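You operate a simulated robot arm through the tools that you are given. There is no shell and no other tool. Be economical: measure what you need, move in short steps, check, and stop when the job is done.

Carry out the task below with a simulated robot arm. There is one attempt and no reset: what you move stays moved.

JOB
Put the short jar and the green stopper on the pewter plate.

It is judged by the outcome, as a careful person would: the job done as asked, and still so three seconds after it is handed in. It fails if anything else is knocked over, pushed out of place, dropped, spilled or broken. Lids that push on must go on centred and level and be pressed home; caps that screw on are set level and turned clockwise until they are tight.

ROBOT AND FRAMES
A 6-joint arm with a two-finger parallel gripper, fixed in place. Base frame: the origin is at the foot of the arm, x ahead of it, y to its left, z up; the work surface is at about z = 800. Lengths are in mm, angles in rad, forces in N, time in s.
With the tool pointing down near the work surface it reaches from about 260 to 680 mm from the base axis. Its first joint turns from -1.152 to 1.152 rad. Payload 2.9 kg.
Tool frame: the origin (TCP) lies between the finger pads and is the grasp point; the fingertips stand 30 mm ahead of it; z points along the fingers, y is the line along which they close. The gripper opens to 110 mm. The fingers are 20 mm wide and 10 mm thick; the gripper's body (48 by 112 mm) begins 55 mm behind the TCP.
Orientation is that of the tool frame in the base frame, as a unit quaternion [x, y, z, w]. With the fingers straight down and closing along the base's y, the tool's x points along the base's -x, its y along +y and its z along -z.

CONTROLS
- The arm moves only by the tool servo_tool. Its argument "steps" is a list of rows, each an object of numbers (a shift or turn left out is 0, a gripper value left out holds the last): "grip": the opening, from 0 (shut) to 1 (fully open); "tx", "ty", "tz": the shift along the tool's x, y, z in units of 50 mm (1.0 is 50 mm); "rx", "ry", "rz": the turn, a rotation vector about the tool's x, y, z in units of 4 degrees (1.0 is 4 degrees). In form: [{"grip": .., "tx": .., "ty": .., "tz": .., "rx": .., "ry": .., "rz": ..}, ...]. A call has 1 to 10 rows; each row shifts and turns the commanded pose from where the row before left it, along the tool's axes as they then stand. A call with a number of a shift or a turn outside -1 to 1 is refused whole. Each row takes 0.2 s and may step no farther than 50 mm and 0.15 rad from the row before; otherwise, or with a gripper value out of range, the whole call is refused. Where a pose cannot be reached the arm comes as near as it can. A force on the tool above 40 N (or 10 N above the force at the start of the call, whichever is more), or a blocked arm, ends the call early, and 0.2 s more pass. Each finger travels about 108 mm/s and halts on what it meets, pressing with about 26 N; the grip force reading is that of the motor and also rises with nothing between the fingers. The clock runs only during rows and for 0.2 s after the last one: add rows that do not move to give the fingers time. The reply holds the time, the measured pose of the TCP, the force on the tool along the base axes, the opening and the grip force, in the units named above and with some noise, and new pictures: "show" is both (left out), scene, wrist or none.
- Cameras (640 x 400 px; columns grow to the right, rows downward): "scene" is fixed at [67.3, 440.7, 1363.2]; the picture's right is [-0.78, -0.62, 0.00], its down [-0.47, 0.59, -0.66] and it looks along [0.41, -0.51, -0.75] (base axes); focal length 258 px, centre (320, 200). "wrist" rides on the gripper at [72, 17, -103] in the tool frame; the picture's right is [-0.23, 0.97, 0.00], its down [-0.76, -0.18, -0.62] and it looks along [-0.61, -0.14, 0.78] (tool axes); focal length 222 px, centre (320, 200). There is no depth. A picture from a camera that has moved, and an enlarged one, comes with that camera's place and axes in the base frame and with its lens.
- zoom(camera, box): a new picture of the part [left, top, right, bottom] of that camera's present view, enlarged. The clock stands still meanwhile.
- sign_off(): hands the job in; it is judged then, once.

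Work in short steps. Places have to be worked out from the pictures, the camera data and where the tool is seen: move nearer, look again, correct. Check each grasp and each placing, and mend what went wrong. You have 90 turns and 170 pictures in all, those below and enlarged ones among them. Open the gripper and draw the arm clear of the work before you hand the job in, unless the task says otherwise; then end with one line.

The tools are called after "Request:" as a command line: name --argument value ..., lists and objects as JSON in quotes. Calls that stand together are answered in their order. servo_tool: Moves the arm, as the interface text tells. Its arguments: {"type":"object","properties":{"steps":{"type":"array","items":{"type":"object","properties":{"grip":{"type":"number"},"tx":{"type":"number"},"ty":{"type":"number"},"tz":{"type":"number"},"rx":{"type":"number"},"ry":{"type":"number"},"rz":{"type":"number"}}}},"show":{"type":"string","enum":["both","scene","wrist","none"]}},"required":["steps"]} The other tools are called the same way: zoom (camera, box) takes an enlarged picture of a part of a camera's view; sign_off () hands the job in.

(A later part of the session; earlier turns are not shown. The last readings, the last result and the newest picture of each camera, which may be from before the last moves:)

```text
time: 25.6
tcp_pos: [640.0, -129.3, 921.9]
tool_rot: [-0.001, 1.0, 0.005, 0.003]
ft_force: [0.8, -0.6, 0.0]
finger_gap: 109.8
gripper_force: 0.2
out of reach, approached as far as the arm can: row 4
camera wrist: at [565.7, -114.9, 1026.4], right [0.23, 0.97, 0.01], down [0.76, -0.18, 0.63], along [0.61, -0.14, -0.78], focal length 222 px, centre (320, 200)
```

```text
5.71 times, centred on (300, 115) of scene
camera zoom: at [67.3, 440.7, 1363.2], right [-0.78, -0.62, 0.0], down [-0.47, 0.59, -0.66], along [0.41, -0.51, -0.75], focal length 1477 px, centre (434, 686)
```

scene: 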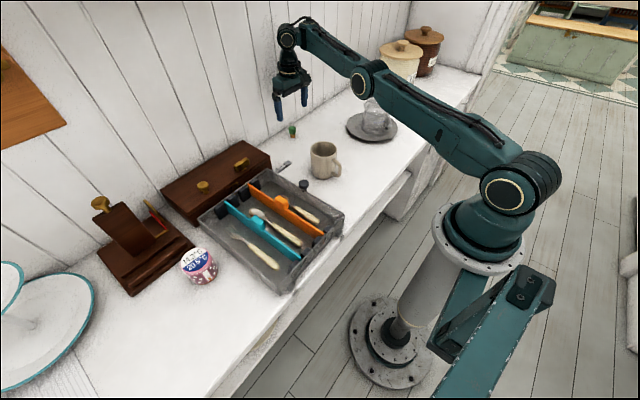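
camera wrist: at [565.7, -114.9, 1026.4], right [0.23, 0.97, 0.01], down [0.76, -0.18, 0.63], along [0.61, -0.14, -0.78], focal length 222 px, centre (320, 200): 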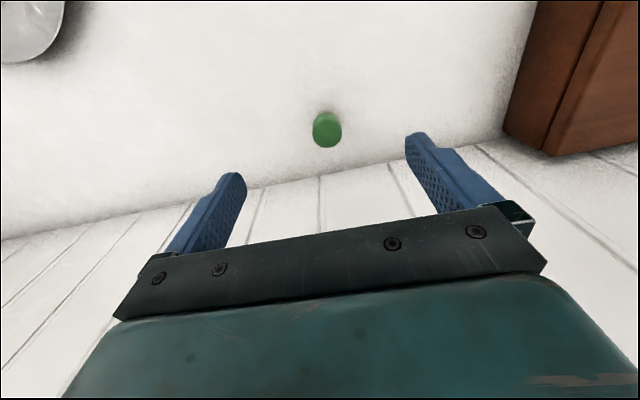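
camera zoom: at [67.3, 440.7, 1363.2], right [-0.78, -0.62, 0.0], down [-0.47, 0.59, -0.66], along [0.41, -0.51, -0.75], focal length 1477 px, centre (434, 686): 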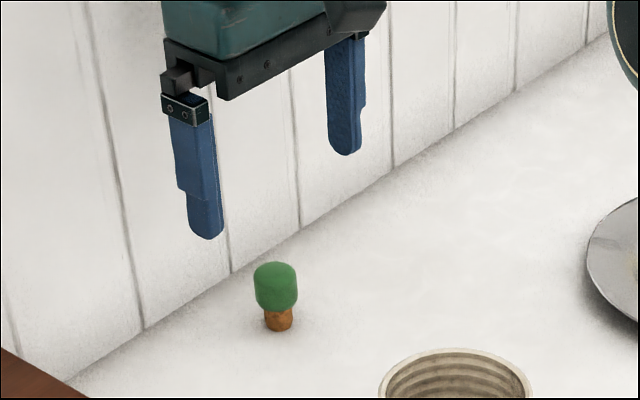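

The stopper is at ≈(641,-126), nearly between the fingers. I descend to z≈842 with a small y correction.

Request:
servo_tool --steps '[{"ty": 0.05, "tz": 0.4}, {"tz": 0.4}, {"tz": 0.4}, {"tz": 0.3}, {"tz": 0.1}, {}]'

Request:
zoom --camera "scene" --box '[250, 80, 350, 150]'

```text
time: 27.0
tcp_pos: [645.5, -128.2, 858.0]
tool_rot: [0.0, 1.0, 0.01, -0.002]
ft_force: [0.8, 0.2, -0.9]
finger_gap: 110.0
gripper_force: 0.0
out of reach, approached as far as the arm can: row 4, 5
camera wrist: at [572.3, -114.5, 963.0], right [0.23, 0.97, 0.02], down [0.76, -0.19, 0.62], along [0.6, -0.13, -0.79], focal length 222 px, centre (320, 200)
```

scene: 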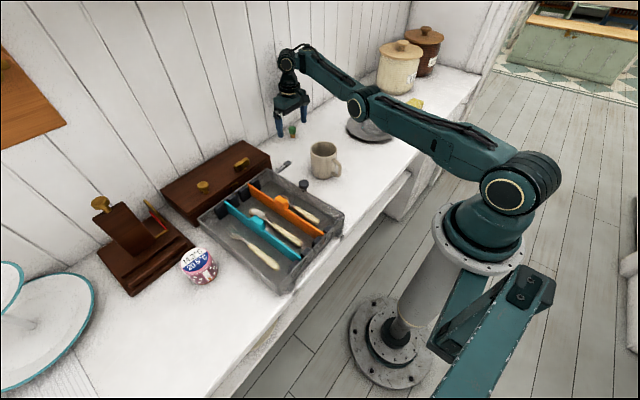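
wrist: 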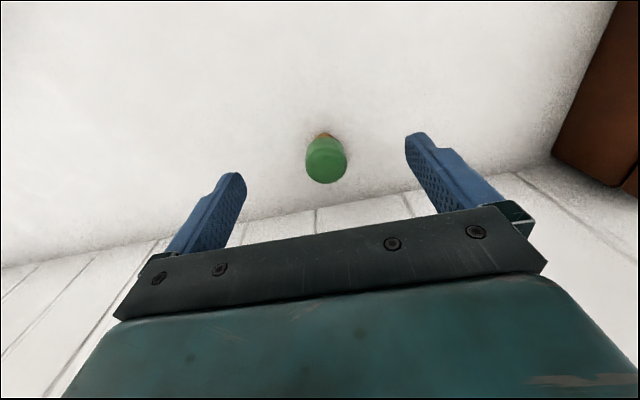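

```text
5.71 times, centred on (300, 115) of scene
camera zoom: at [67.3, 440.7, 1363.2], right [-0.78, -0.62, 0.0], down [-0.47, 0.59, -0.66], along [0.41, -0.51, -0.75], focal length 1477 px, centre (434, 686)
```

zoom: 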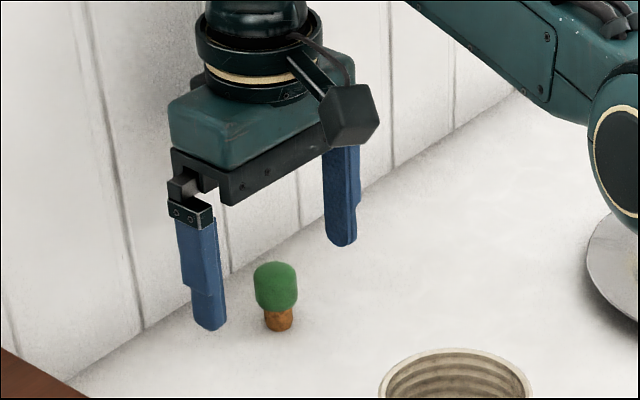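

Reach limit near x 645; the cap is at ≈(641,-126). I draw back 8 mm in x, shift 2 mm +y, and see the pose.

Request:
servo_tool --steps '[{"tx": 0.1, "ty": 0.04}, {"tx": 0.06}, {}]' --show "none"

```text
time: 27.8
tcp_pos: [638.6, -125.8, 864.0]
tool_rot: [0.0, 1.0, 0.008, -0.001]
ft_force: [0.0, 0.4, 0.5]
finger_gap: 110.0
gripper_force: 0.0
out of reach, approached as far as the arm can: row 1
```

Request:
servo_tool --steps '[{"tz": 0.2, "tx": 0.03}, {"tz": 0.15, "tx": 0.03}, {"tz": 0.1}, {}]' --show "none"

```text
time: 28.8
tcp_pos: [640.9, -126.9, 863.4]
tool_rot: [0.0, 1.0, 0.009, -0.001]
ft_force: [0.0, 0.2, 1.1]
finger_gap: 110.0
gripper_force: 0.0
out of reach, approached as far as the arm can: row 1, 2, 3
```

Straight down it can't get lower here. I tilt the tool about 16° so that the fingers reach outward (wrist back), which also will help clear the jar at placing.

Request:
servo_tool --steps '[{"tz": -0.2}, {"ry": -1}, {"ry": -1}, {"ry": -1}, {"ry": -1}, {}]'

```text
time: 29.8
tcp_pos: [678.5, -138.3, 907.3]
tool_rot: [-0.004, 0.998, 0.01, 0.064]
ft_force: [-52.5, 11.1, 12.3]
finger_gap: 110.3
gripper_force: 0.0
out of reach, approached as far as the arm can: row 2, 3, 4
stopped in row 4: the force on the tool passed its limit (the readings are from after the stop); the commanded pose is now the measured one
camera wrist: at [592.4, -125.7, 1001.3], right [0.21, 0.98, 0.05], down [0.68, -0.18, 0.71], along [0.7, -0.12, -0.7], focal length 222 px, centre (320, 200)
```

scene: 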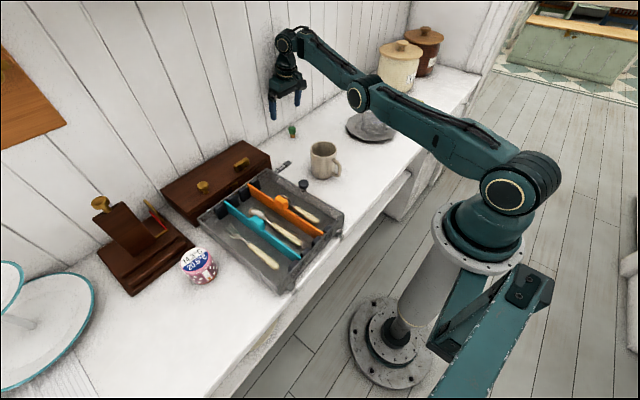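
wrist: 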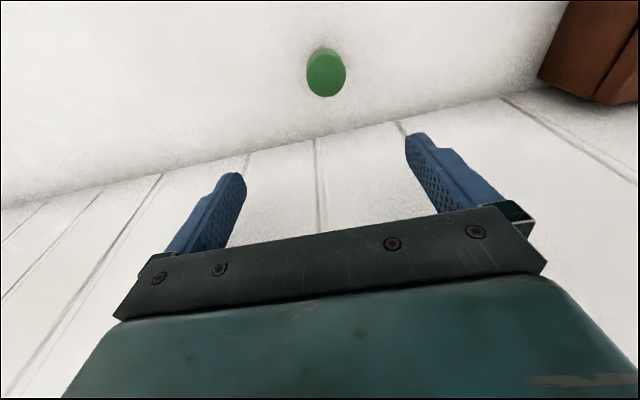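

The tool swung out and touched the wall; nothing else was disturbed. I back off 45 mm toward the base.

Request:
servo_tool --steps '[{"tx": 0.3}, {"tx": 0.6}, {"tx": 0.3}, {}]'

```text
time: 30.8
tcp_pos: [647.9, -149.9, 926.9]
tool_rot: [-0.004, 0.998, 0.016, 0.061]
ft_force: [-0.7, -0.1, -1.0]
finger_gap: 110.0
gripper_force: 0.1
out of reach, approached as far as the arm can: row 1, 2, 3
camera wrist: at [562.0, -137.2, 1021.8], right [0.22, 0.97, 0.06], down [0.68, -0.19, 0.71], along [0.7, -0.11, -0.7], focal length 222 px, centre (320, 200)
```

scene: 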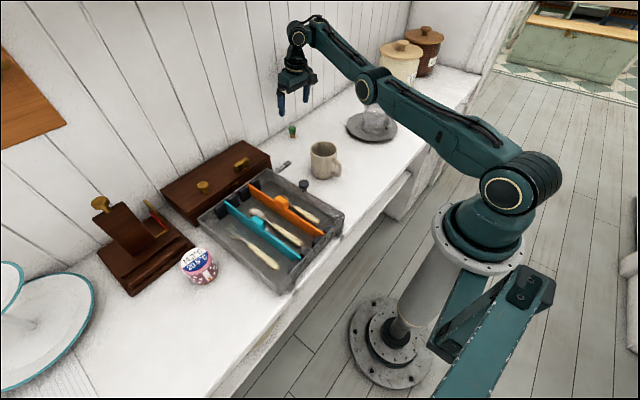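
wrist: 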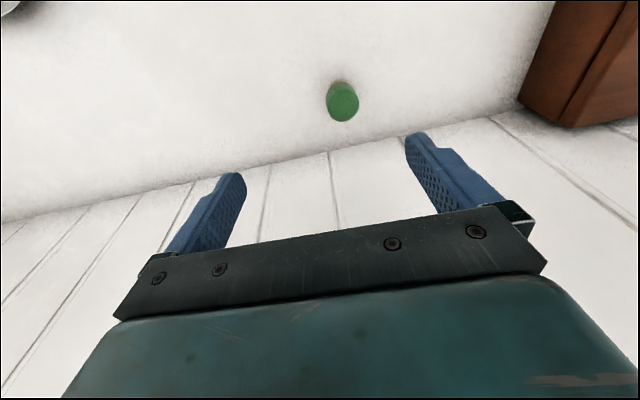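

Near-singular stretch. I retreat well inside reach and up, then set a larger tilt there.

Request:
servo_tool --steps '[{"tx": 0.8, "tz": -0.4}, {"tx": 0.8, "tz": -0.3}, {"tx": 0.6}, {}]' --show "none"

```text
time: 31.8
tcp_pos: [628.2, -165.1, 943.0]
tool_rot: [-0.003, 0.998, 0.013, 0.067]
ft_force: [-0.8, -0.2, -0.4]
finger_gap: 109.9
gripper_force: 0.0
out of reach, approached as far as the arm can: row 1, 2, 3
```

Request:
servo_tool --steps '[{"tx": 0.8}, {"tx": 0.8}, {}, {}]'

```text
time: 32.8
tcp_pos: [628.7, -167.0, 942.4]
tool_rot: [-0.004, 0.998, 0.012, 0.066]
ft_force: [-0.1, 0.4, 0.2]
finger_gap: 110.0
gripper_force: 0.2
out of reach, approached as far as the arm can: row 1, 2
camera wrist: at [541.6, -153.2, 1036.5], right [0.22, 0.97, 0.05], down [0.67, -0.19, 0.71], along [0.71, -0.12, -0.7], focal length 222 px, centre (320, 200)
```

scene: 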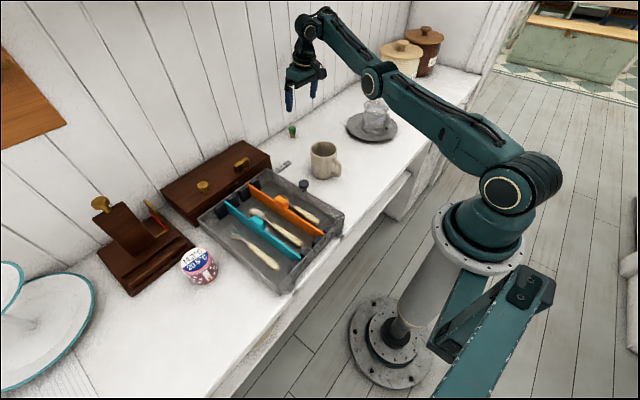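
wrist: 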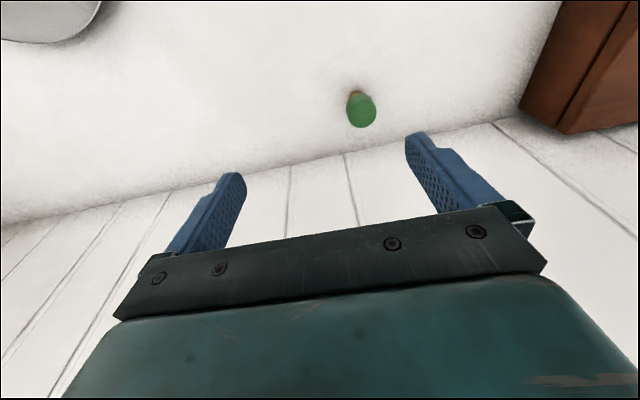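

The solver seems stuck at the stretched elbow. I try moving up and undoing the tilt.

Request:
servo_tool --steps '[{"ry": 1}, {"ry": 0.8}, {"tz": -0.6}, {"tz": -0.6}, {}]' --show "scene"

```text
time: 34.0
tcp_pos: [628.3, -168.0, 1003.3]
tool_rot: [-0.005, 1.0, 0.01, 0.005]
ft_force: [0.9, -0.5, 0.0]
finger_gap: 110.1
gripper_force: 0.0
```

scene: 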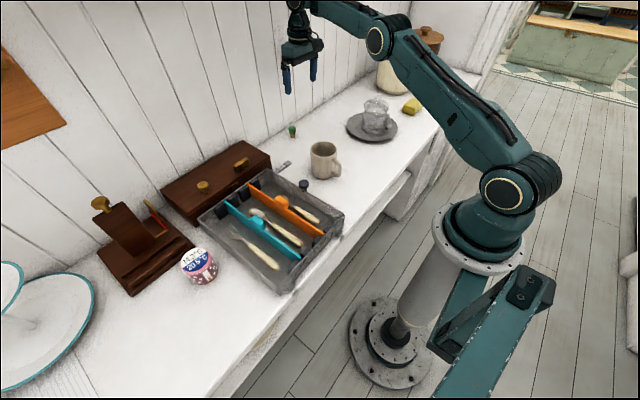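

Moving again. I retreat to x≈570 where the elbow is bent, then apply the tilt there.

Request:
servo_tool --steps '[{"tx": 0.4}, {"tx": 0.6}, {"tx": 0.6, "ty": 0.4}, {"ty": 0.4, "tx": 0.2}, {"ry": -1}, {"ry": -1}, {"ry": -1}, {"ry": -1}, {"ry": -0.5}, {}]'

```text
time: 36.2
tcp_pos: [641.1, -160.5, 1033.3]
tool_rot: [-0.003, 0.99, 0.013, 0.142]
ft_force: [0.6, -0.3, 0.3]
finger_gap: 109.7
gripper_force: 0.0
out of reach, approached as far as the arm can: row 2, 3, 4, 5, 6, 7, 8
camera wrist: at [542.6, -147.6, 1112.5], right [0.21, 0.97, 0.09], down [0.56, -0.19, 0.81], along [0.8, -0.12, -0.58], focal length 222 px, centre (320, 200)
```

scene: 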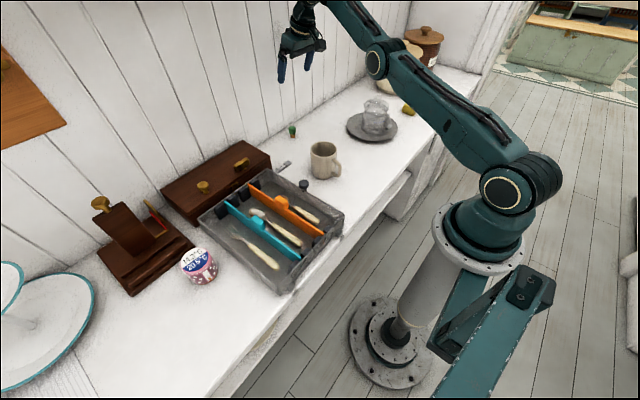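
wrist: 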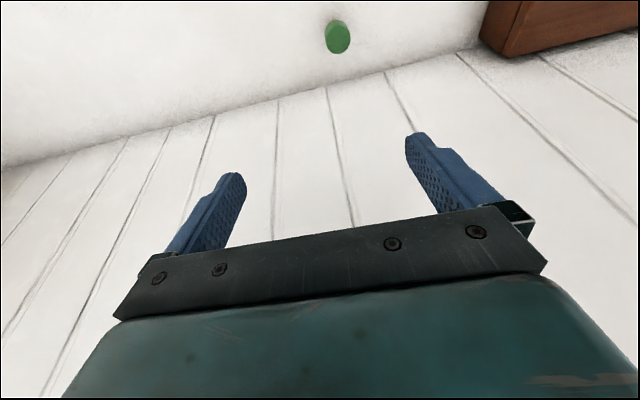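

Likely the elbow slipped just past straight. Moving down-and-inward should flex it the right way; I try this in free space above the counter.

Request:
servo_tool --steps '[{"tx": 0.5, "tz": 0.4}, {"tx": 0.5, "tz": 0.4}, {"tx": 0.5, "tz": 0.4}, {"tx": 0.5, "tz": 0.2}, {}]'

```text
time: 37.4
tcp_pos: [633.4, -193.3, 1038.0]
tool_rot: [-0.003, 0.988, 0.017, 0.154]
ft_force: [0.0, -0.7, 0.3]
finger_gap: 109.8
gripper_force: 0.0
out of reach, approached as far as the arm can: row 1, 2, 3, 4
camera wrist: at [533.4, -180.3, 1115.8], right [0.21, 0.97, 0.1], down [0.54, -0.2, 0.82], along [0.82, -0.11, -0.57], focal length 222 px, centre (320, 200)
```

scene: 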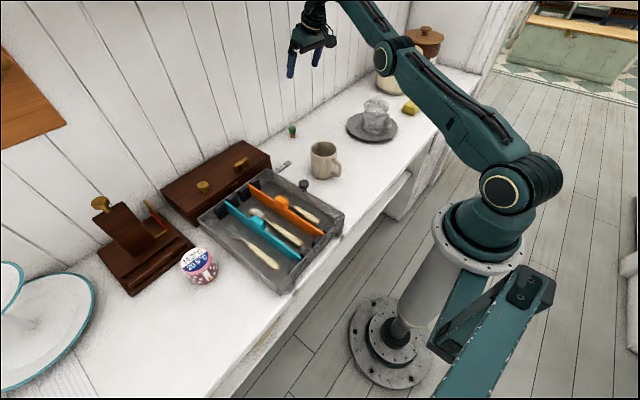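
wrist: 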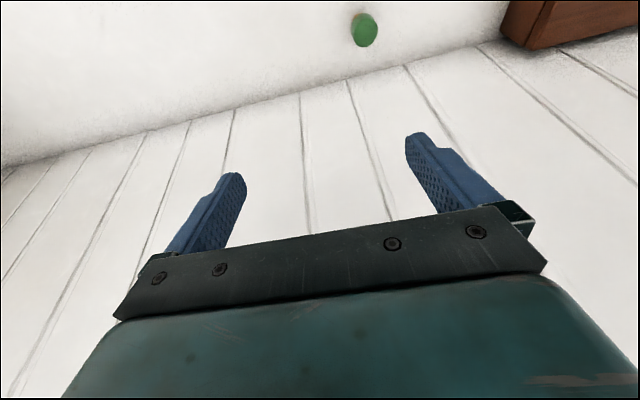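

Still stuck. I test single directions: undo tilt and go straight up.

Request:
servo_tool --steps '[{"ry": 1}, {"ry": 1}, {"ry": 1}, {"ry": 1}, {"ry": 0.5}, {}]' --show "none"

Request:
servo_tool --steps '[{"tz": -0.5}, {"tz": -0.5}, {"tz": -0.5}, {}]' --show "scene"

```text
time: 38.8
tcp_pos: [611.9, -196.0, 1034.7]
tool_rot: [-0.005, 1.0, 0.009, 0.01]
ft_force: [0.3, 0.1, 0.1]
finger_gap: 109.8
gripper_force: 0.1
out of reach, approached as far as the arm can: row 3, 4, 5
```

```text
time: 39.8
tcp_pos: [604.0, -195.8, 1106.3]
tool_rot: [-0.005, 1.0, 0.012, 0.005]
ft_force: [-0.4, 1.2, -0.3]
finger_gap: 110.2
gripper_force: 0.1
out of reach, approached as far as the arm can: row 1, 3
```

scene: 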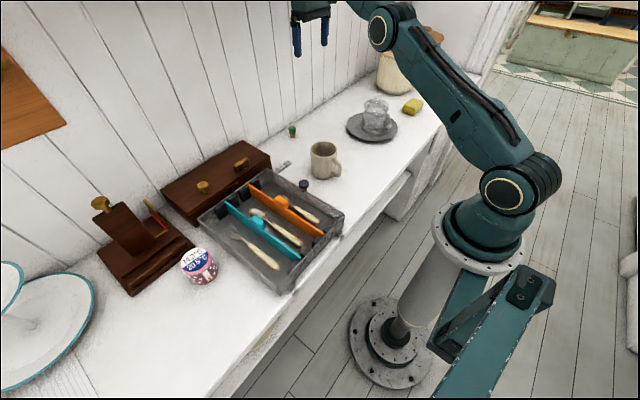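

The readings fit a constant stretched radius, so the elbow is straight and radial moves are singular. A pure downward step of 48 mm should flex the elbow.

Request:
servo_tool --steps '[{"tz": 0.96}, {"tz": 0.5}, {}]' --show "none"

Request:
servo_tool --steps '[{"tx": 0.6}, {"tx": 0.6}, {}]' --show "scene"

```text
time: 40.6
tcp_pos: [606.1, -194.1, 1032.8]
tool_rot: [-0.005, 1.0, 0.012, 0.004]
ft_force: [0.2, -0.4, 0.0]
finger_gap: 110.1
gripper_force: 0.0
```

```text
time: 41.4
tcp_pos: [561.4, -201.0, 1041.0]
tool_rot: [-0.004, 1.0, 0.013, 0.003]
ft_force: [-0.1, 0.5, 0.0]
finger_gap: 109.9
gripper_force: 0.0
out of reach, approached as far as the arm can: row 2
```

scene: 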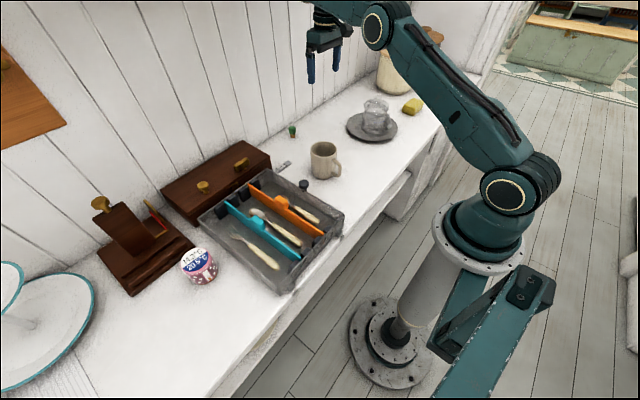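

Request:
zoom --camera "scene" --box '[280, 0, 580, 220]'

```text
1.82 times, centred on (430, 110) of scene
camera zoom: at [67.3, 440.7, 1363.2], right [-0.78, -0.62, 0.0], down [-0.47, 0.59, -0.66], along [0.41, -0.51, -0.75], focal length 470 px, centre (120, 364)
```

zoom: 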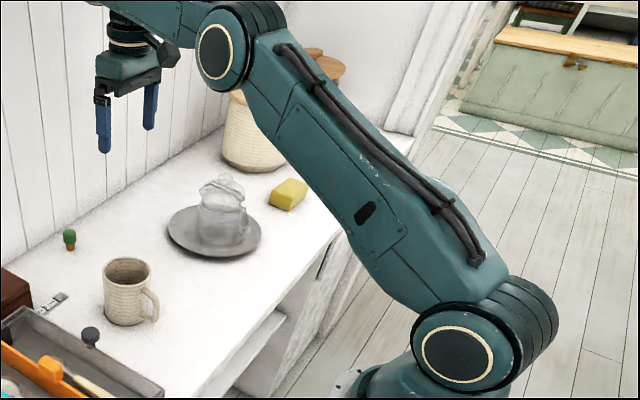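

Geometry says the elbow is now bent upward properly. I try small inward steps.

Request:
servo_tool --steps '[{"tx": 0.2}, {"tx": 0.2}, {"tx": 0.2}, {"tx": 0.2}, {"tx": 0.2}, {}]' --show "none"

```text
time: 42.8
tcp_pos: [548.1, -214.3, 1059.3]
tool_rot: [-0.004, 1.0, 0.012, 0.002]
ft_force: [-0.9, -0.3, 0.4]
finger_gap: 110.0
gripper_force: 0.0
out of reach, approached as far as the arm can: row 1, 2, 3, 4, 5
```

Inward is still limited, while it drifts to −y and up. I test a sideways −y move followed by inward steps (height 1059, nothing there).

Request:
servo_tool --steps '[{"ty": -0.8}, {"ty": -0.8}, {"ty": -0.4}, {"tx": 0.4}, {"tx": 0.4}, {}]' --show "scene"

```text
time: 44.2
tcp_pos: [507.1, -315.6, 1056.4]
tool_rot: [-0.005, 1.0, 0.011, 0.004]
ft_force: [-0.4, -0.2, -0.3]
finger_gap: 110.0
gripper_force: 0.0
```

scene: 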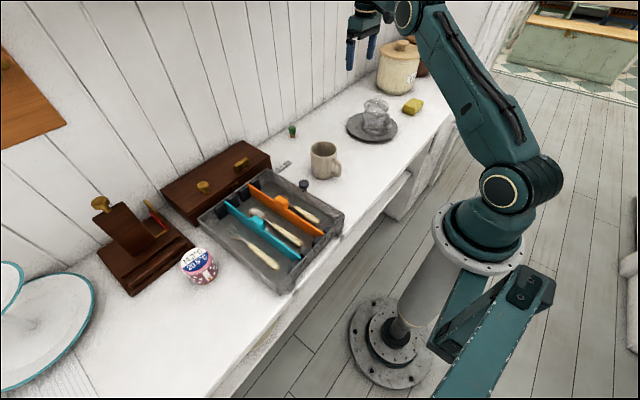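

That worked with no limit. I continue inward here.

Request:
servo_tool --steps '[{"tx": 0.5}, {"tx": 0.5}, {"tx": 0.5}, {"tx": 0.5}, {"tx": 0.5}, {}]' --show "scene"

```text
time: 45.6
tcp_pos: [436.3, -357.0, 1096.1]
tool_rot: [-0.004, 1.0, 0.012, 0.003]
ft_force: [0.2, 0.0, 0.1]
finger_gap: 110.0
gripper_force: 0.0
out of reach, approached as far as the arm can: row 1, 2, 3, 4, 5
```

scene: 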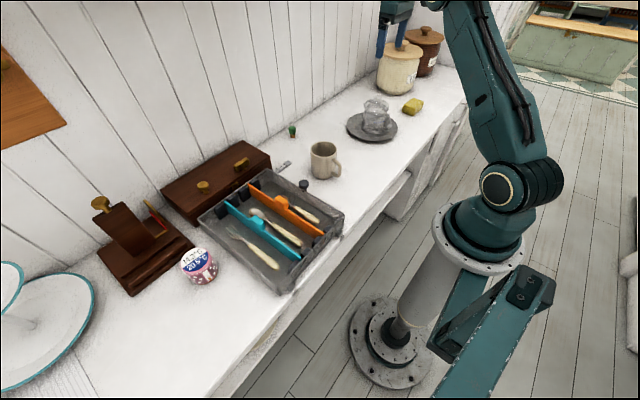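

The motion slides along a boundary as if a wrist joint is at a limit. I test tilting the other way (fingers toward the base) and then moving inward.

Request:
servo_tool --steps '[{"ry": 1}, {"ry": 1}, {"ry": 1}, {"tx": 0.3}, {"tx": 0.3}, {}]' --show "both"

```text
time: 47.0
tcp_pos: [440.3, -360.1, 1097.7]
tool_rot: [-0.004, 0.998, 0.044, -0.052]
ft_force: [-0.5, -0.1, -0.9]
finger_gap: 110.0
gripper_force: 0.0
out of reach, approached as far as the arm can: row 2, 3, 4
camera wrist: at [377.7, -354.1, 1208.6], right [0.22, 0.97, 0.06], down [0.82, -0.22, 0.52], along [0.52, -0.07, -0.85], focal length 222 px, centre (320, 200)
```

scene: 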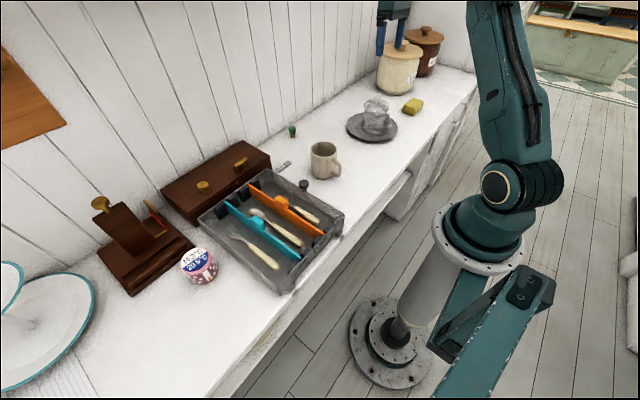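
wrist: 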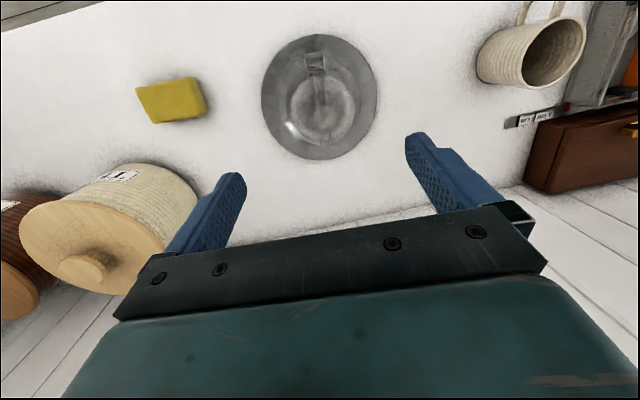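

The result was a pure pitch in the arm's plane, with the roll part refused. I level the tool again and test a purely radial inward move (toward the base axis).

Request:
servo_tool --steps '[{"rx": 0.63, "ry": -0.75}, {"rx": 0.63, "ry": -0.75}, {}]' --show "none"

Request:
servo_tool --steps '[{"tx": 0.31, "ty": 0.25}, {"tx": 0.31, "ty": 0.25}, {}]' --show "none"

Request:
servo_tool --steps '[{"tz": -0.5}, {"tz": -0.5}, {}]' --show "none"

```text
time: 47.8
tcp_pos: [438.2, -359.0, 1096.0]
tool_rot: [-0.005, 1.0, -0.001, 0.002]
ft_force: [-0.6, -0.6, -0.5]
finger_gap: 109.8
gripper_force: 0.1
```

```text
time: 48.6
tcp_pos: [408.5, -335.6, 1096.8]
tool_rot: [-0.004, 1.0, -0.001, 0.001]
ft_force: [-0.6, 0.2, 0.1]
finger_gap: 109.9
gripper_force: 0.1
```

```text
time: 49.4
tcp_pos: [406.9, -335.3, 1146.3]
tool_rot: [-0.004, 1.0, 0.0, 0.001]
ft_force: [-0.8, -0.6, 0.2]
finger_gap: 109.9
gripper_force: 0.0
```

Free again — the small roll error was pinning a joint. Now I go back toward the stopper at moderate radius, then align the tool's yaw with the arm so that a tilt is purely in the arm's plane.

Request:
servo_tool --steps '[{"tx": -0.41, "ty": 0.76}, {"tx": -0.41, "ty": 0.76}, {"tx": -0.41, "ty": 0.76}, {"tx": -0.41, "ty": 0.76}, {"tx": -0.41, "ty": 0.76}, {"tx": -0.41, "ty": 0.76}, {"tz": 0.7}, {"tz": 0.7}, {"tz": 0.7}, {}]' --show "none"

Request:
servo_tool --steps '[{"rz": 1}, {"rz": 1}, {"rz": 0.8}, {"ry": -1}, {"ry": -1}, {"ry": -1}, {"ry": -1}, {"ry": -0.5}, {}]'

```text
time: 51.6
tcp_pos: [529.4, -105.4, 1041.6]
tool_rot: [-0.004, 1.0, 0.0, 0.001]
ft_force: [-0.6, 0.2, -0.6]
finger_gap: 109.9
gripper_force: 0.1
```

```text
time: 53.6
tcp_pos: [529.5, -104.7, 1041.8]
tool_rot: [0.091, 0.983, -0.014, 0.157]
ft_force: [-0.5, -0.3, 0.7]
finger_gap: 110.1
gripper_force: 0.0
camera wrist: at [432.8, -71.3, 1118.0], right [0.39, 0.92, 0.07], down [0.49, -0.27, 0.83], along [0.78, -0.29, -0.55], focal length 222 px, centre (320, 200)
```

scene: 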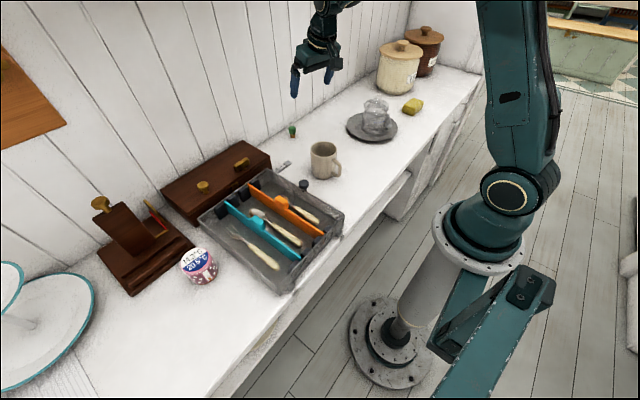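
wrist: 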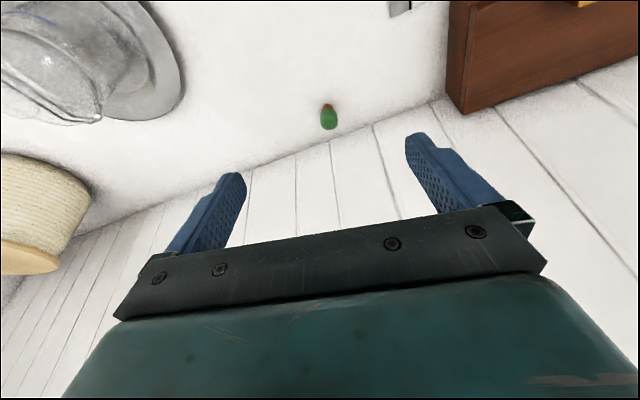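

Tilted 18° with no limit. I descend to an intermediate point ~(590,-116,930).

Request:
servo_tool --steps '[{"tx": -0.16, "tz": 0.83}, {"tx": -0.16, "tz": 0.83}, {"tx": -0.16, "tz": 0.83}, {}]'

```text
time: 54.6
tcp_pos: [590.9, -117.0, 930.3]
tool_rot: [0.091, 0.983, -0.015, 0.157]
ft_force: [0.4, -0.4, -0.5]
finger_gap: 110.0
gripper_force: 0.1
camera wrist: at [494.5, -82.5, 1006.6], right [0.39, 0.92, 0.07], down [0.49, -0.27, 0.83], along [0.78, -0.29, -0.55], focal length 222 px, centre (320, 200)
```

scene: 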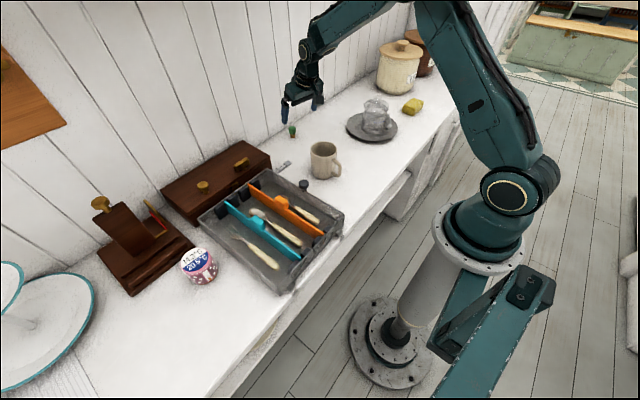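
wrist: 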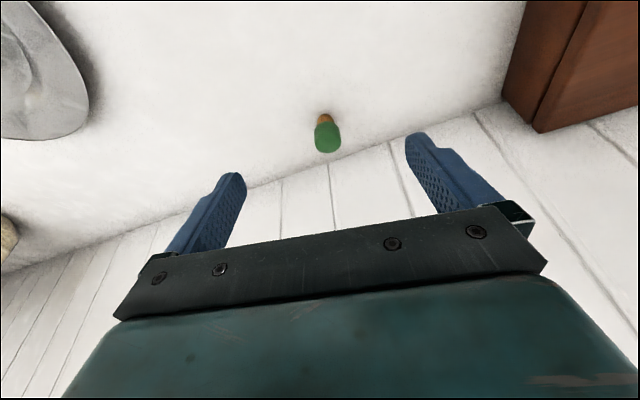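

The stopper is confirmed at ≈(641,-125). I descend to the grasp point (637,-124.5,842).

Request:
servo_tool --steps '[{"tx": -0.09, "tz": 0.5, "ty": 0.02}, {"tx": -0.09, "tz": 0.5}, {"tx": -0.08, "tz": 0.5}, {"tx": -0.08, "tz": 0.46}, {}]'

Request:
zoom --camera "scene" --box '[250, 80, 350, 150]'

```text
time: 55.8
tcp_pos: [636.2, -125.0, 841.1]
tool_rot: [0.091, 0.983, -0.015, 0.157]
ft_force: [-0.9, -0.9, 0.5]
finger_gap: 110.3
gripper_force: 0.2
camera wrist: at [540.2, -90.5, 918.6], right [0.39, 0.92, 0.07], down [0.49, -0.27, 0.83], along [0.78, -0.29, -0.55], focal length 222 px, centre (320, 200)
```

scene: 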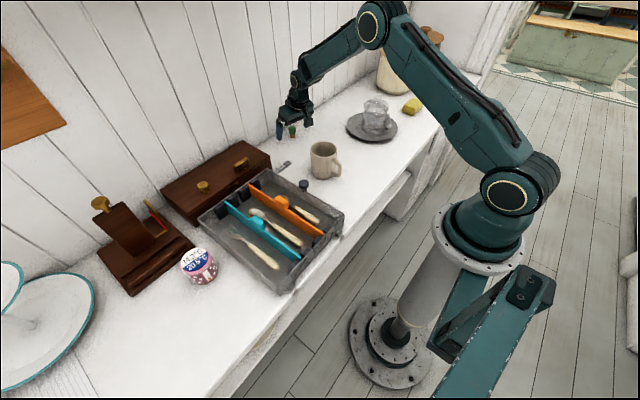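
wrist: 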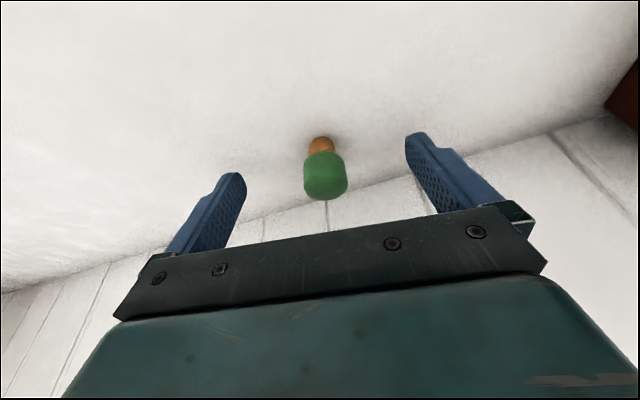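

```text
5.71 times, centred on (300, 115) of scene
camera zoom: at [67.3, 440.7, 1363.2], right [-0.78, -0.62, 0.0], down [-0.47, 0.59, -0.66], along [0.41, -0.51, -0.75], focal length 1477 px, centre (434, 686)
```

zoom: 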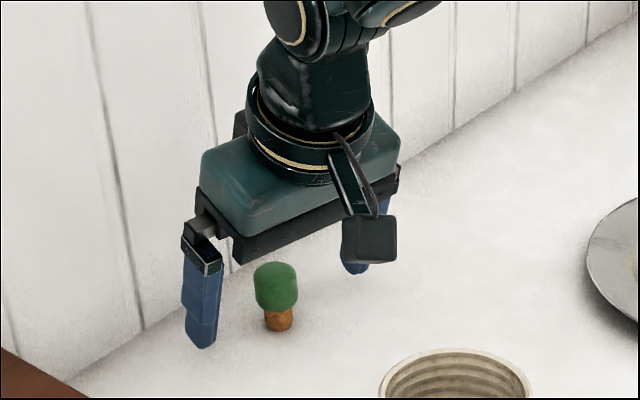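

Fingers straddle the cap, centred. I close on it.

Request:
servo_tool --steps '[{"grip": 0.6}, {"grip": 0.4}, {"grip": 0.3}, {"grip": 0.15}, {"grip": 0.15}, {}]'

Request:
zoom --camera "wrist" --box '[240, 100, 400, 220]'

```text
time: 57.2
tcp_pos: [635.6, -125.4, 843.5]
tool_rot: [0.092, 0.983, -0.014, 0.157]
ft_force: [0.2, -0.3, 0.3]
finger_gap: 24.8
gripper_force: 25.9
camera wrist: at [540.0, -90.5, 918.9], right [0.39, 0.92, 0.07], down [0.49, -0.27, 0.83], along [0.78, -0.29, -0.55], focal length 222 px, centre (320, 200)
```

scene: 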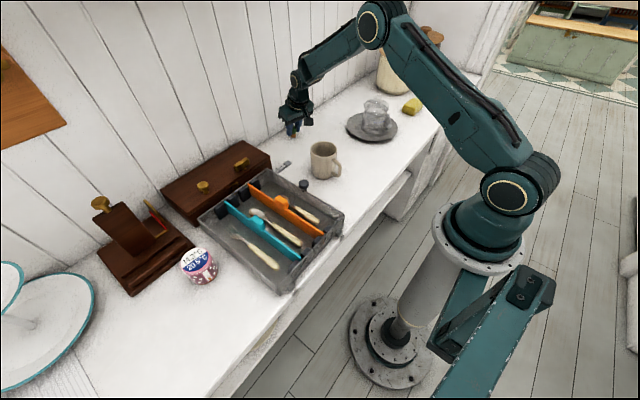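
wrist: 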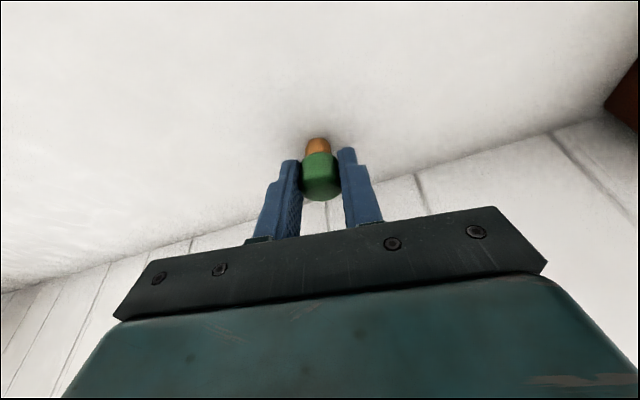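

```text
3.33 times, centred on (320, 160) of wrist
camera zoom: at [540.0, -90.5, 918.9], right [0.39, 0.92, 0.07], down [0.49, -0.27, 0.83], along [0.78, -0.29, -0.55], focal length 740 px, centre (320, 333)
```

zoom: 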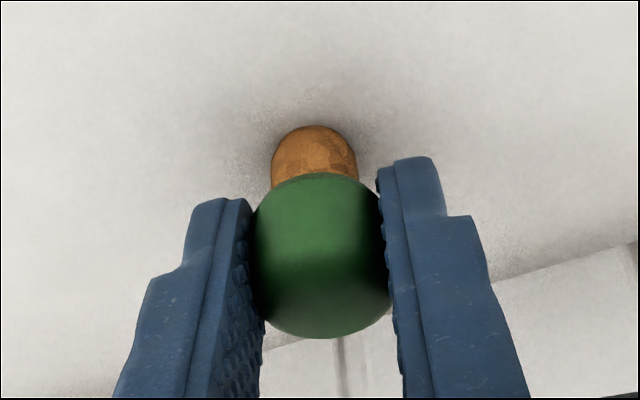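

Gripped at 25 mm. I lift straight up in base z by ~60 mm and check.

Request:
servo_tool --steps '[{"tx": -0.1, "tz": -0.3}, {"tx": -0.13, "tz": -0.4}, {"tx": -0.13, "tz": -0.4}, {}]'

Request:
zoom --camera "wrist" --box '[240, 100, 400, 220]'

Request:
zoom --camera "scene" --box '[250, 60, 350, 130]'

```text
time: 58.2
tcp_pos: [636.2, -123.6, 900.8]
tool_rot: [0.092, 0.983, -0.014, 0.158]
ft_force: [0.1, -0.2, 0.9]
finger_gap: 25.0
gripper_force: 26.0
camera wrist: at [539.8, -90.6, 977.1], right [0.39, 0.92, 0.07], down [0.49, -0.27, 0.83], along [0.78, -0.29, -0.55], focal length 222 px, centre (320, 200)
```

scene: 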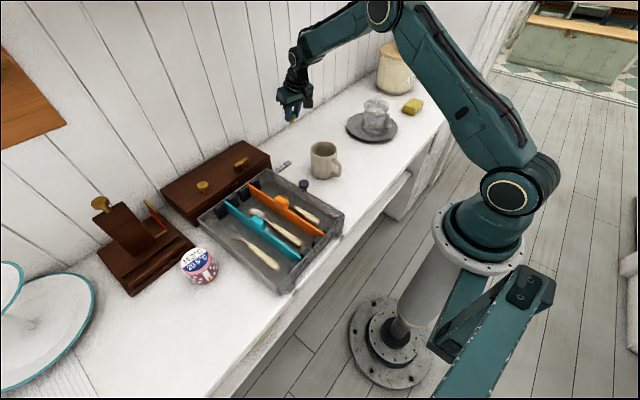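
wrist: 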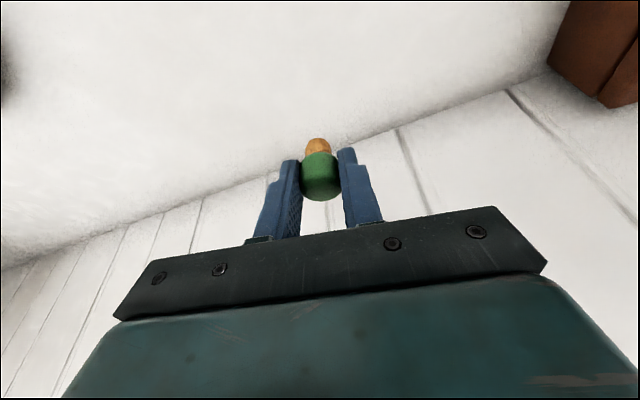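

```text
3.33 times, centred on (320, 160) of wrist
camera zoom: at [539.8, -90.6, 977.1], right [0.39, 0.92, 0.07], down [0.49, -0.27, 0.83], along [0.78, -0.29, -0.55], focal length 740 px, centre (320, 333)
```

zoom: 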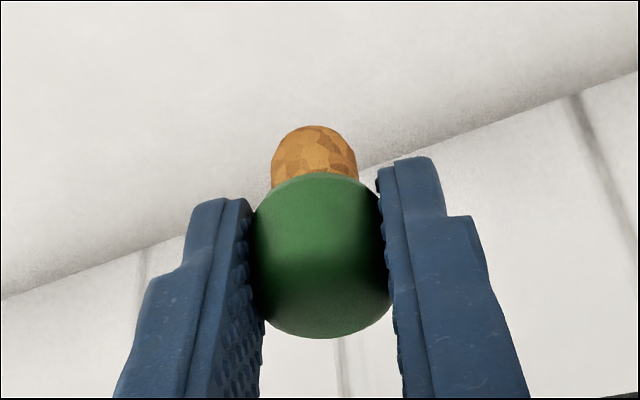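

```text
5.71 times, centred on (300, 95) of scene
camera zoom: at [67.3, 440.7, 1363.2], right [-0.78, -0.62, 0.0], down [-0.47, 0.59, -0.66], along [0.41, -0.51, -0.75], focal length 1477 px, centre (434, 800)
```

zoom: 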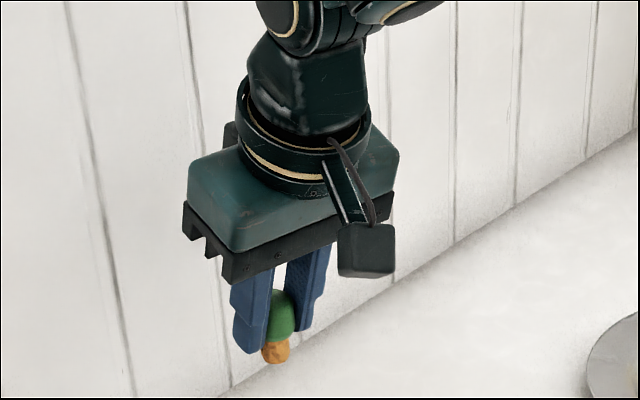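

The stopper is held firmly and upright. I raise and draw back to about (545,-130,1010).

Request:
servo_tool --steps '[{"tx": 0.25, "tz": -0.66, "ty": -0.11}, {"tx": 0.25, "tz": -0.66, "ty": -0.11}, {"tx": 0.25, "tz": -0.66, "ty": -0.11}, {"tx": 0.25, "tz": -0.66, "ty": -0.11}, {}]' --show "none"

Request:
servo_tool --steps '[{"rz": 0.98, "rx": 0.318}, {"rz": 0.98, "rx": 0.318}, {"rz": 0.98, "rx": 0.318}, {"rz": 0.98, "rx": 0.318}, {"rz": 0.98, "rx": 0.318}, {"rz": 0.98, "rx": 0.318}, {"rz": 0.98, "rx": 0.318}, {}]' --show "none"

```text
time: 59.4
tcp_pos: [544.3, -130.4, 1010.5]
tool_rot: [0.092, 0.983, -0.014, 0.156]
ft_force: [0.2, 0.1, 0.7]
finger_gap: 24.9
gripper_force: 25.9
```

```text
time: 61.2
tcp_pos: [545.1, -130.0, 1010.6]
tool_rot: [0.335, 0.929, -0.054, 0.148]
ft_force: [-1.0, -0.2, 0.8]
finger_gap: 24.8
gripper_force: 26.2
```

Request:
servo_tool --steps '[{"rz": 0.98, "rx": 0.318}, {"rz": 0.98, "rx": 0.318}, {"rz": 0.98, "rx": 0.318}, {"rz": 0.98, "rx": 0.318}, {"rz": 0.98, "rx": 0.318}, {"rz": 0.98, "rx": 0.318}, {"rz": 0.98, "rx": 0.318}, {}]'

```text
time: 63.0
tcp_pos: [544.8, -130.2, 1011.1]
tool_rot: [0.556, 0.816, -0.087, 0.131]
ft_force: [-0.3, -0.8, 0.5]
finger_gap: 24.8
gripper_force: 25.7
camera wrist: at [523.2, -31.0, 1087.3], right [0.98, 0.16, 0.07], down [0.03, -0.56, 0.83], along [0.17, -0.81, -0.56], focal length 222 px, centre (320, 200)
```

scene: 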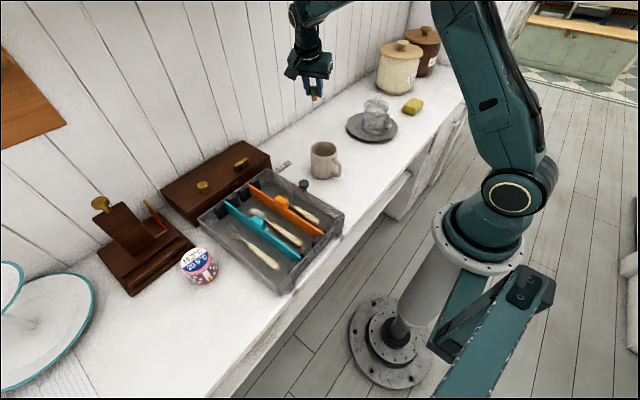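
wrist: 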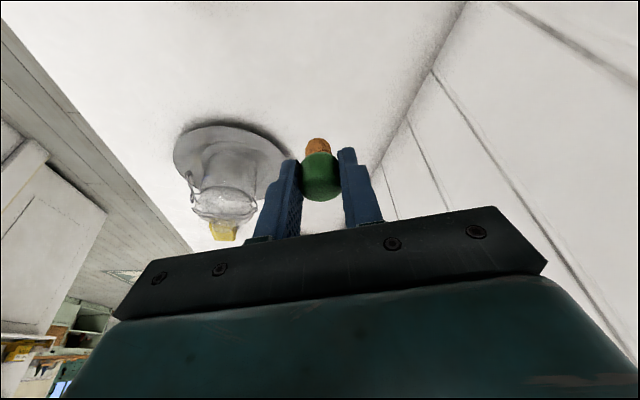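

Orientation kept. Now I carry the stopper to above its place on the plate's free rim, around (403,-277), staying at z≈970.

Request:
servo_tool --steps '[{"tx": -0.207, "ty": -0.618, "tz": 0.207}, {"tx": -0.207, "ty": -0.618, "tz": 0.207}, {"tx": -0.207, "ty": -0.618, "tz": 0.207}, {"tx": -0.207, "ty": -0.618, "tz": 0.207}, {"tx": -0.207, "ty": -0.618, "tz": 0.207}, {"tx": -0.207, "ty": -0.618, "tz": 0.207}, {}]'

Request:
zoom --camera "scene" --box '[320, 60, 440, 150]'

Request:
zoom --camera "wrist" --box '[200, 60, 440, 220]'

```text
time: 64.6
tcp_pos: [401.6, -271.7, 970.1]
tool_rot: [0.556, 0.816, -0.087, 0.132]
ft_force: [-0.3, 0.6, -0.2]
finger_gap: 25.1
gripper_force: 26.5
camera wrist: at [379.3, -172.7, 1046.9], right [0.98, 0.16, 0.07], down [0.03, -0.56, 0.83], along [0.17, -0.81, -0.56], focal length 222 px, centre (320, 200)
```

scene: 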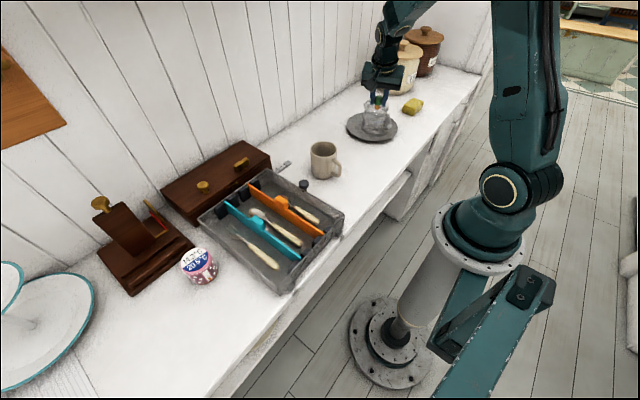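
wrist: 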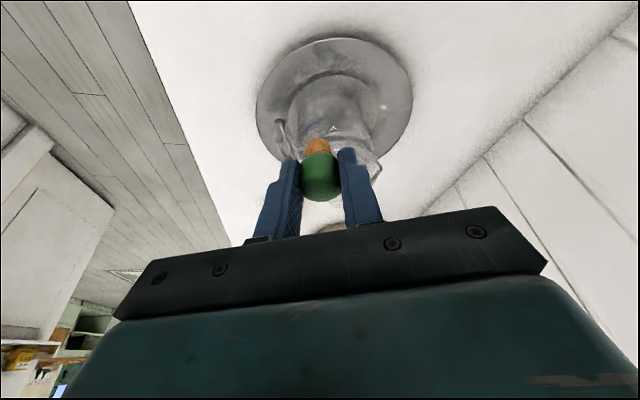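

```text
4.44 times, centred on (380, 105) of scene
camera zoom: at [67.3, 440.7, 1363.2], right [-0.78, -0.62, 0.0], down [-0.47, 0.59, -0.66], along [0.41, -0.51, -0.75], focal length 1149 px, centre (53, 622)
```

zoom: 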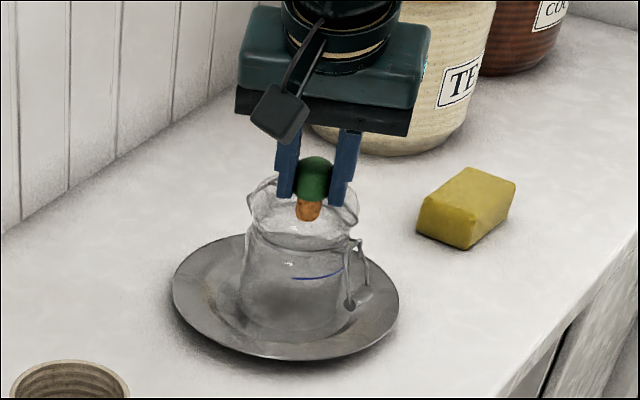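

```text
2.50 times, centred on (320, 140) of wrist
camera zoom: at [379.3, -172.7, 1046.9], right [0.98, 0.16, 0.07], down [0.03, -0.56, 0.83], along [0.17, -0.81, -0.56], focal length 555 px, centre (320, 350)
```

zoom: 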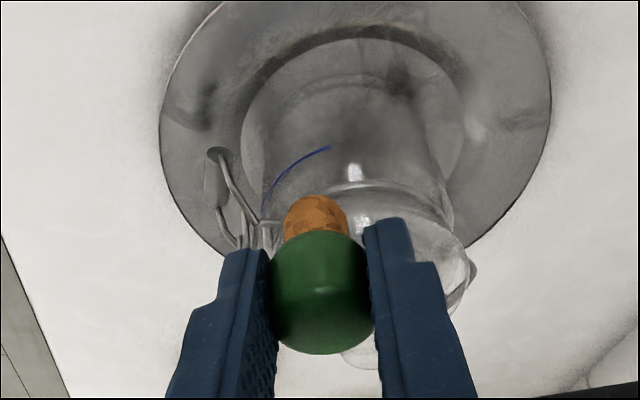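

By the scene projection, the plate centre is nearer (449,-351) and the jar (434,-343); the best free rim is on the +y/+x side, near (469,-276). I turn the tool another 29° about the vertical so that it leans away from the jar there.

Request:
servo_tool --steps '[{"rz": 0.98, "rx": 0.318}, {"rz": 0.98, "rx": 0.318}, {"rz": 0.98, "rx": 0.318}, {"rz": 0.98, "rx": 0.318}, {"rz": 0.98, "rx": 0.318}, {"rz": 0.98, "rx": 0.318}, {"rz": 0.98, "rx": 0.318}, {}]' --show "none"

```text
time: 66.4
tcp_pos: [401.1, -269.7, 970.4]
tool_rot: [0.742, 0.652, -0.117, 0.104]
ft_force: [-0.3, 0.7, 1.0]
finger_gap: 24.8
gripper_force: 25.5
```

Request:
servo_tool --steps '[{"ty": 0.46, "tx": 0.057, "tz": -0.018}, {"ty": 0.46, "tx": 0.057, "tz": -0.018}, {"ty": 0.46, "tx": 0.057, "tz": -0.018}, {}, {"tx": 0.175, "tz": 0.54}, {"tx": 0.175, "tz": 0.54}, {"tx": 0.175, "tz": 0.54}, {}]'

Request:
zoom --camera "scene" --box '[320, 60, 440, 150]'

Request:
zoom --camera "wrist" --box '[160, 40, 440, 220]'

```text
time: 68.2
tcp_pos: [471.1, -269.2, 885.1]
tool_rot: [0.741, 0.653, -0.117, 0.104]
ft_force: [-0.5, -0.3, -0.1]
finger_gap: 24.8
gripper_force: 26.1
camera wrist: at [500.2, -173.3, 962.0], right [0.94, -0.34, 0.07], down [-0.25, -0.51, 0.83], along [-0.24, -0.79, -0.56], focal length 222 px, centre (320, 200)
```

scene: 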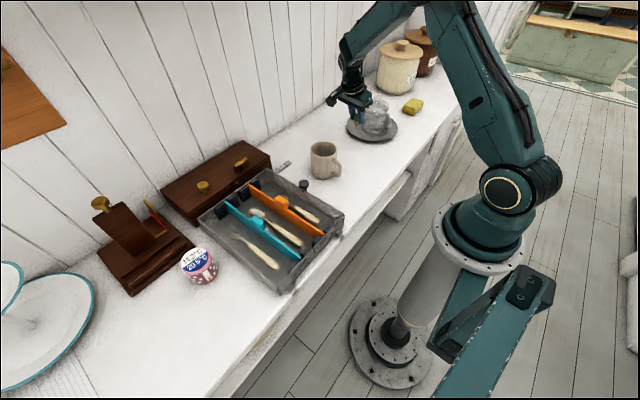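
wrist: 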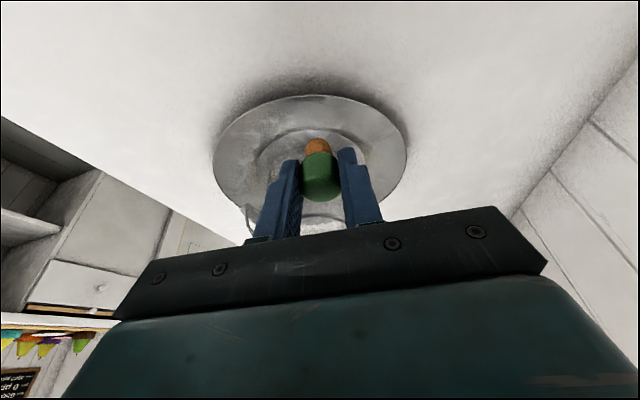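

```text
4.44 times, centred on (380, 105) of scene
camera zoom: at [67.3, 440.7, 1363.2], right [-0.78, -0.62, 0.0], down [-0.47, 0.59, -0.66], along [0.41, -0.51, -0.75], focal length 1149 px, centre (53, 622)
```

zoom: 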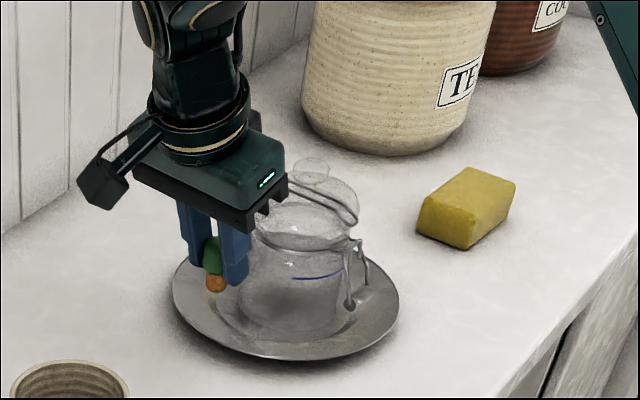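

```text
2.22 times, centred on (300, 130) of wrist
camera zoom: at [500.2, -173.3, 962.0], right [0.94, -0.34, 0.07], down [-0.25, -0.51, 0.83], along [-0.24, -0.79, -0.56], focal length 494 px, centre (364, 356)
```

zoom: 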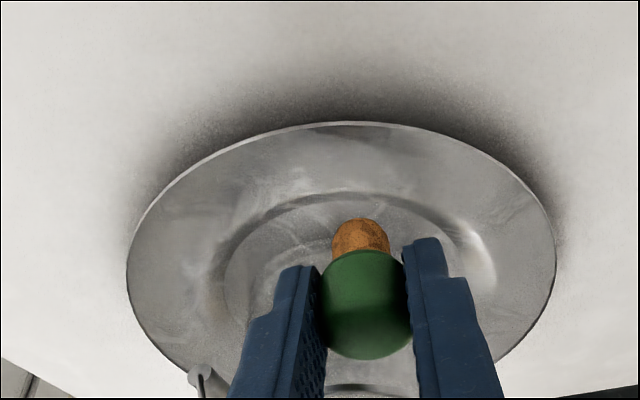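

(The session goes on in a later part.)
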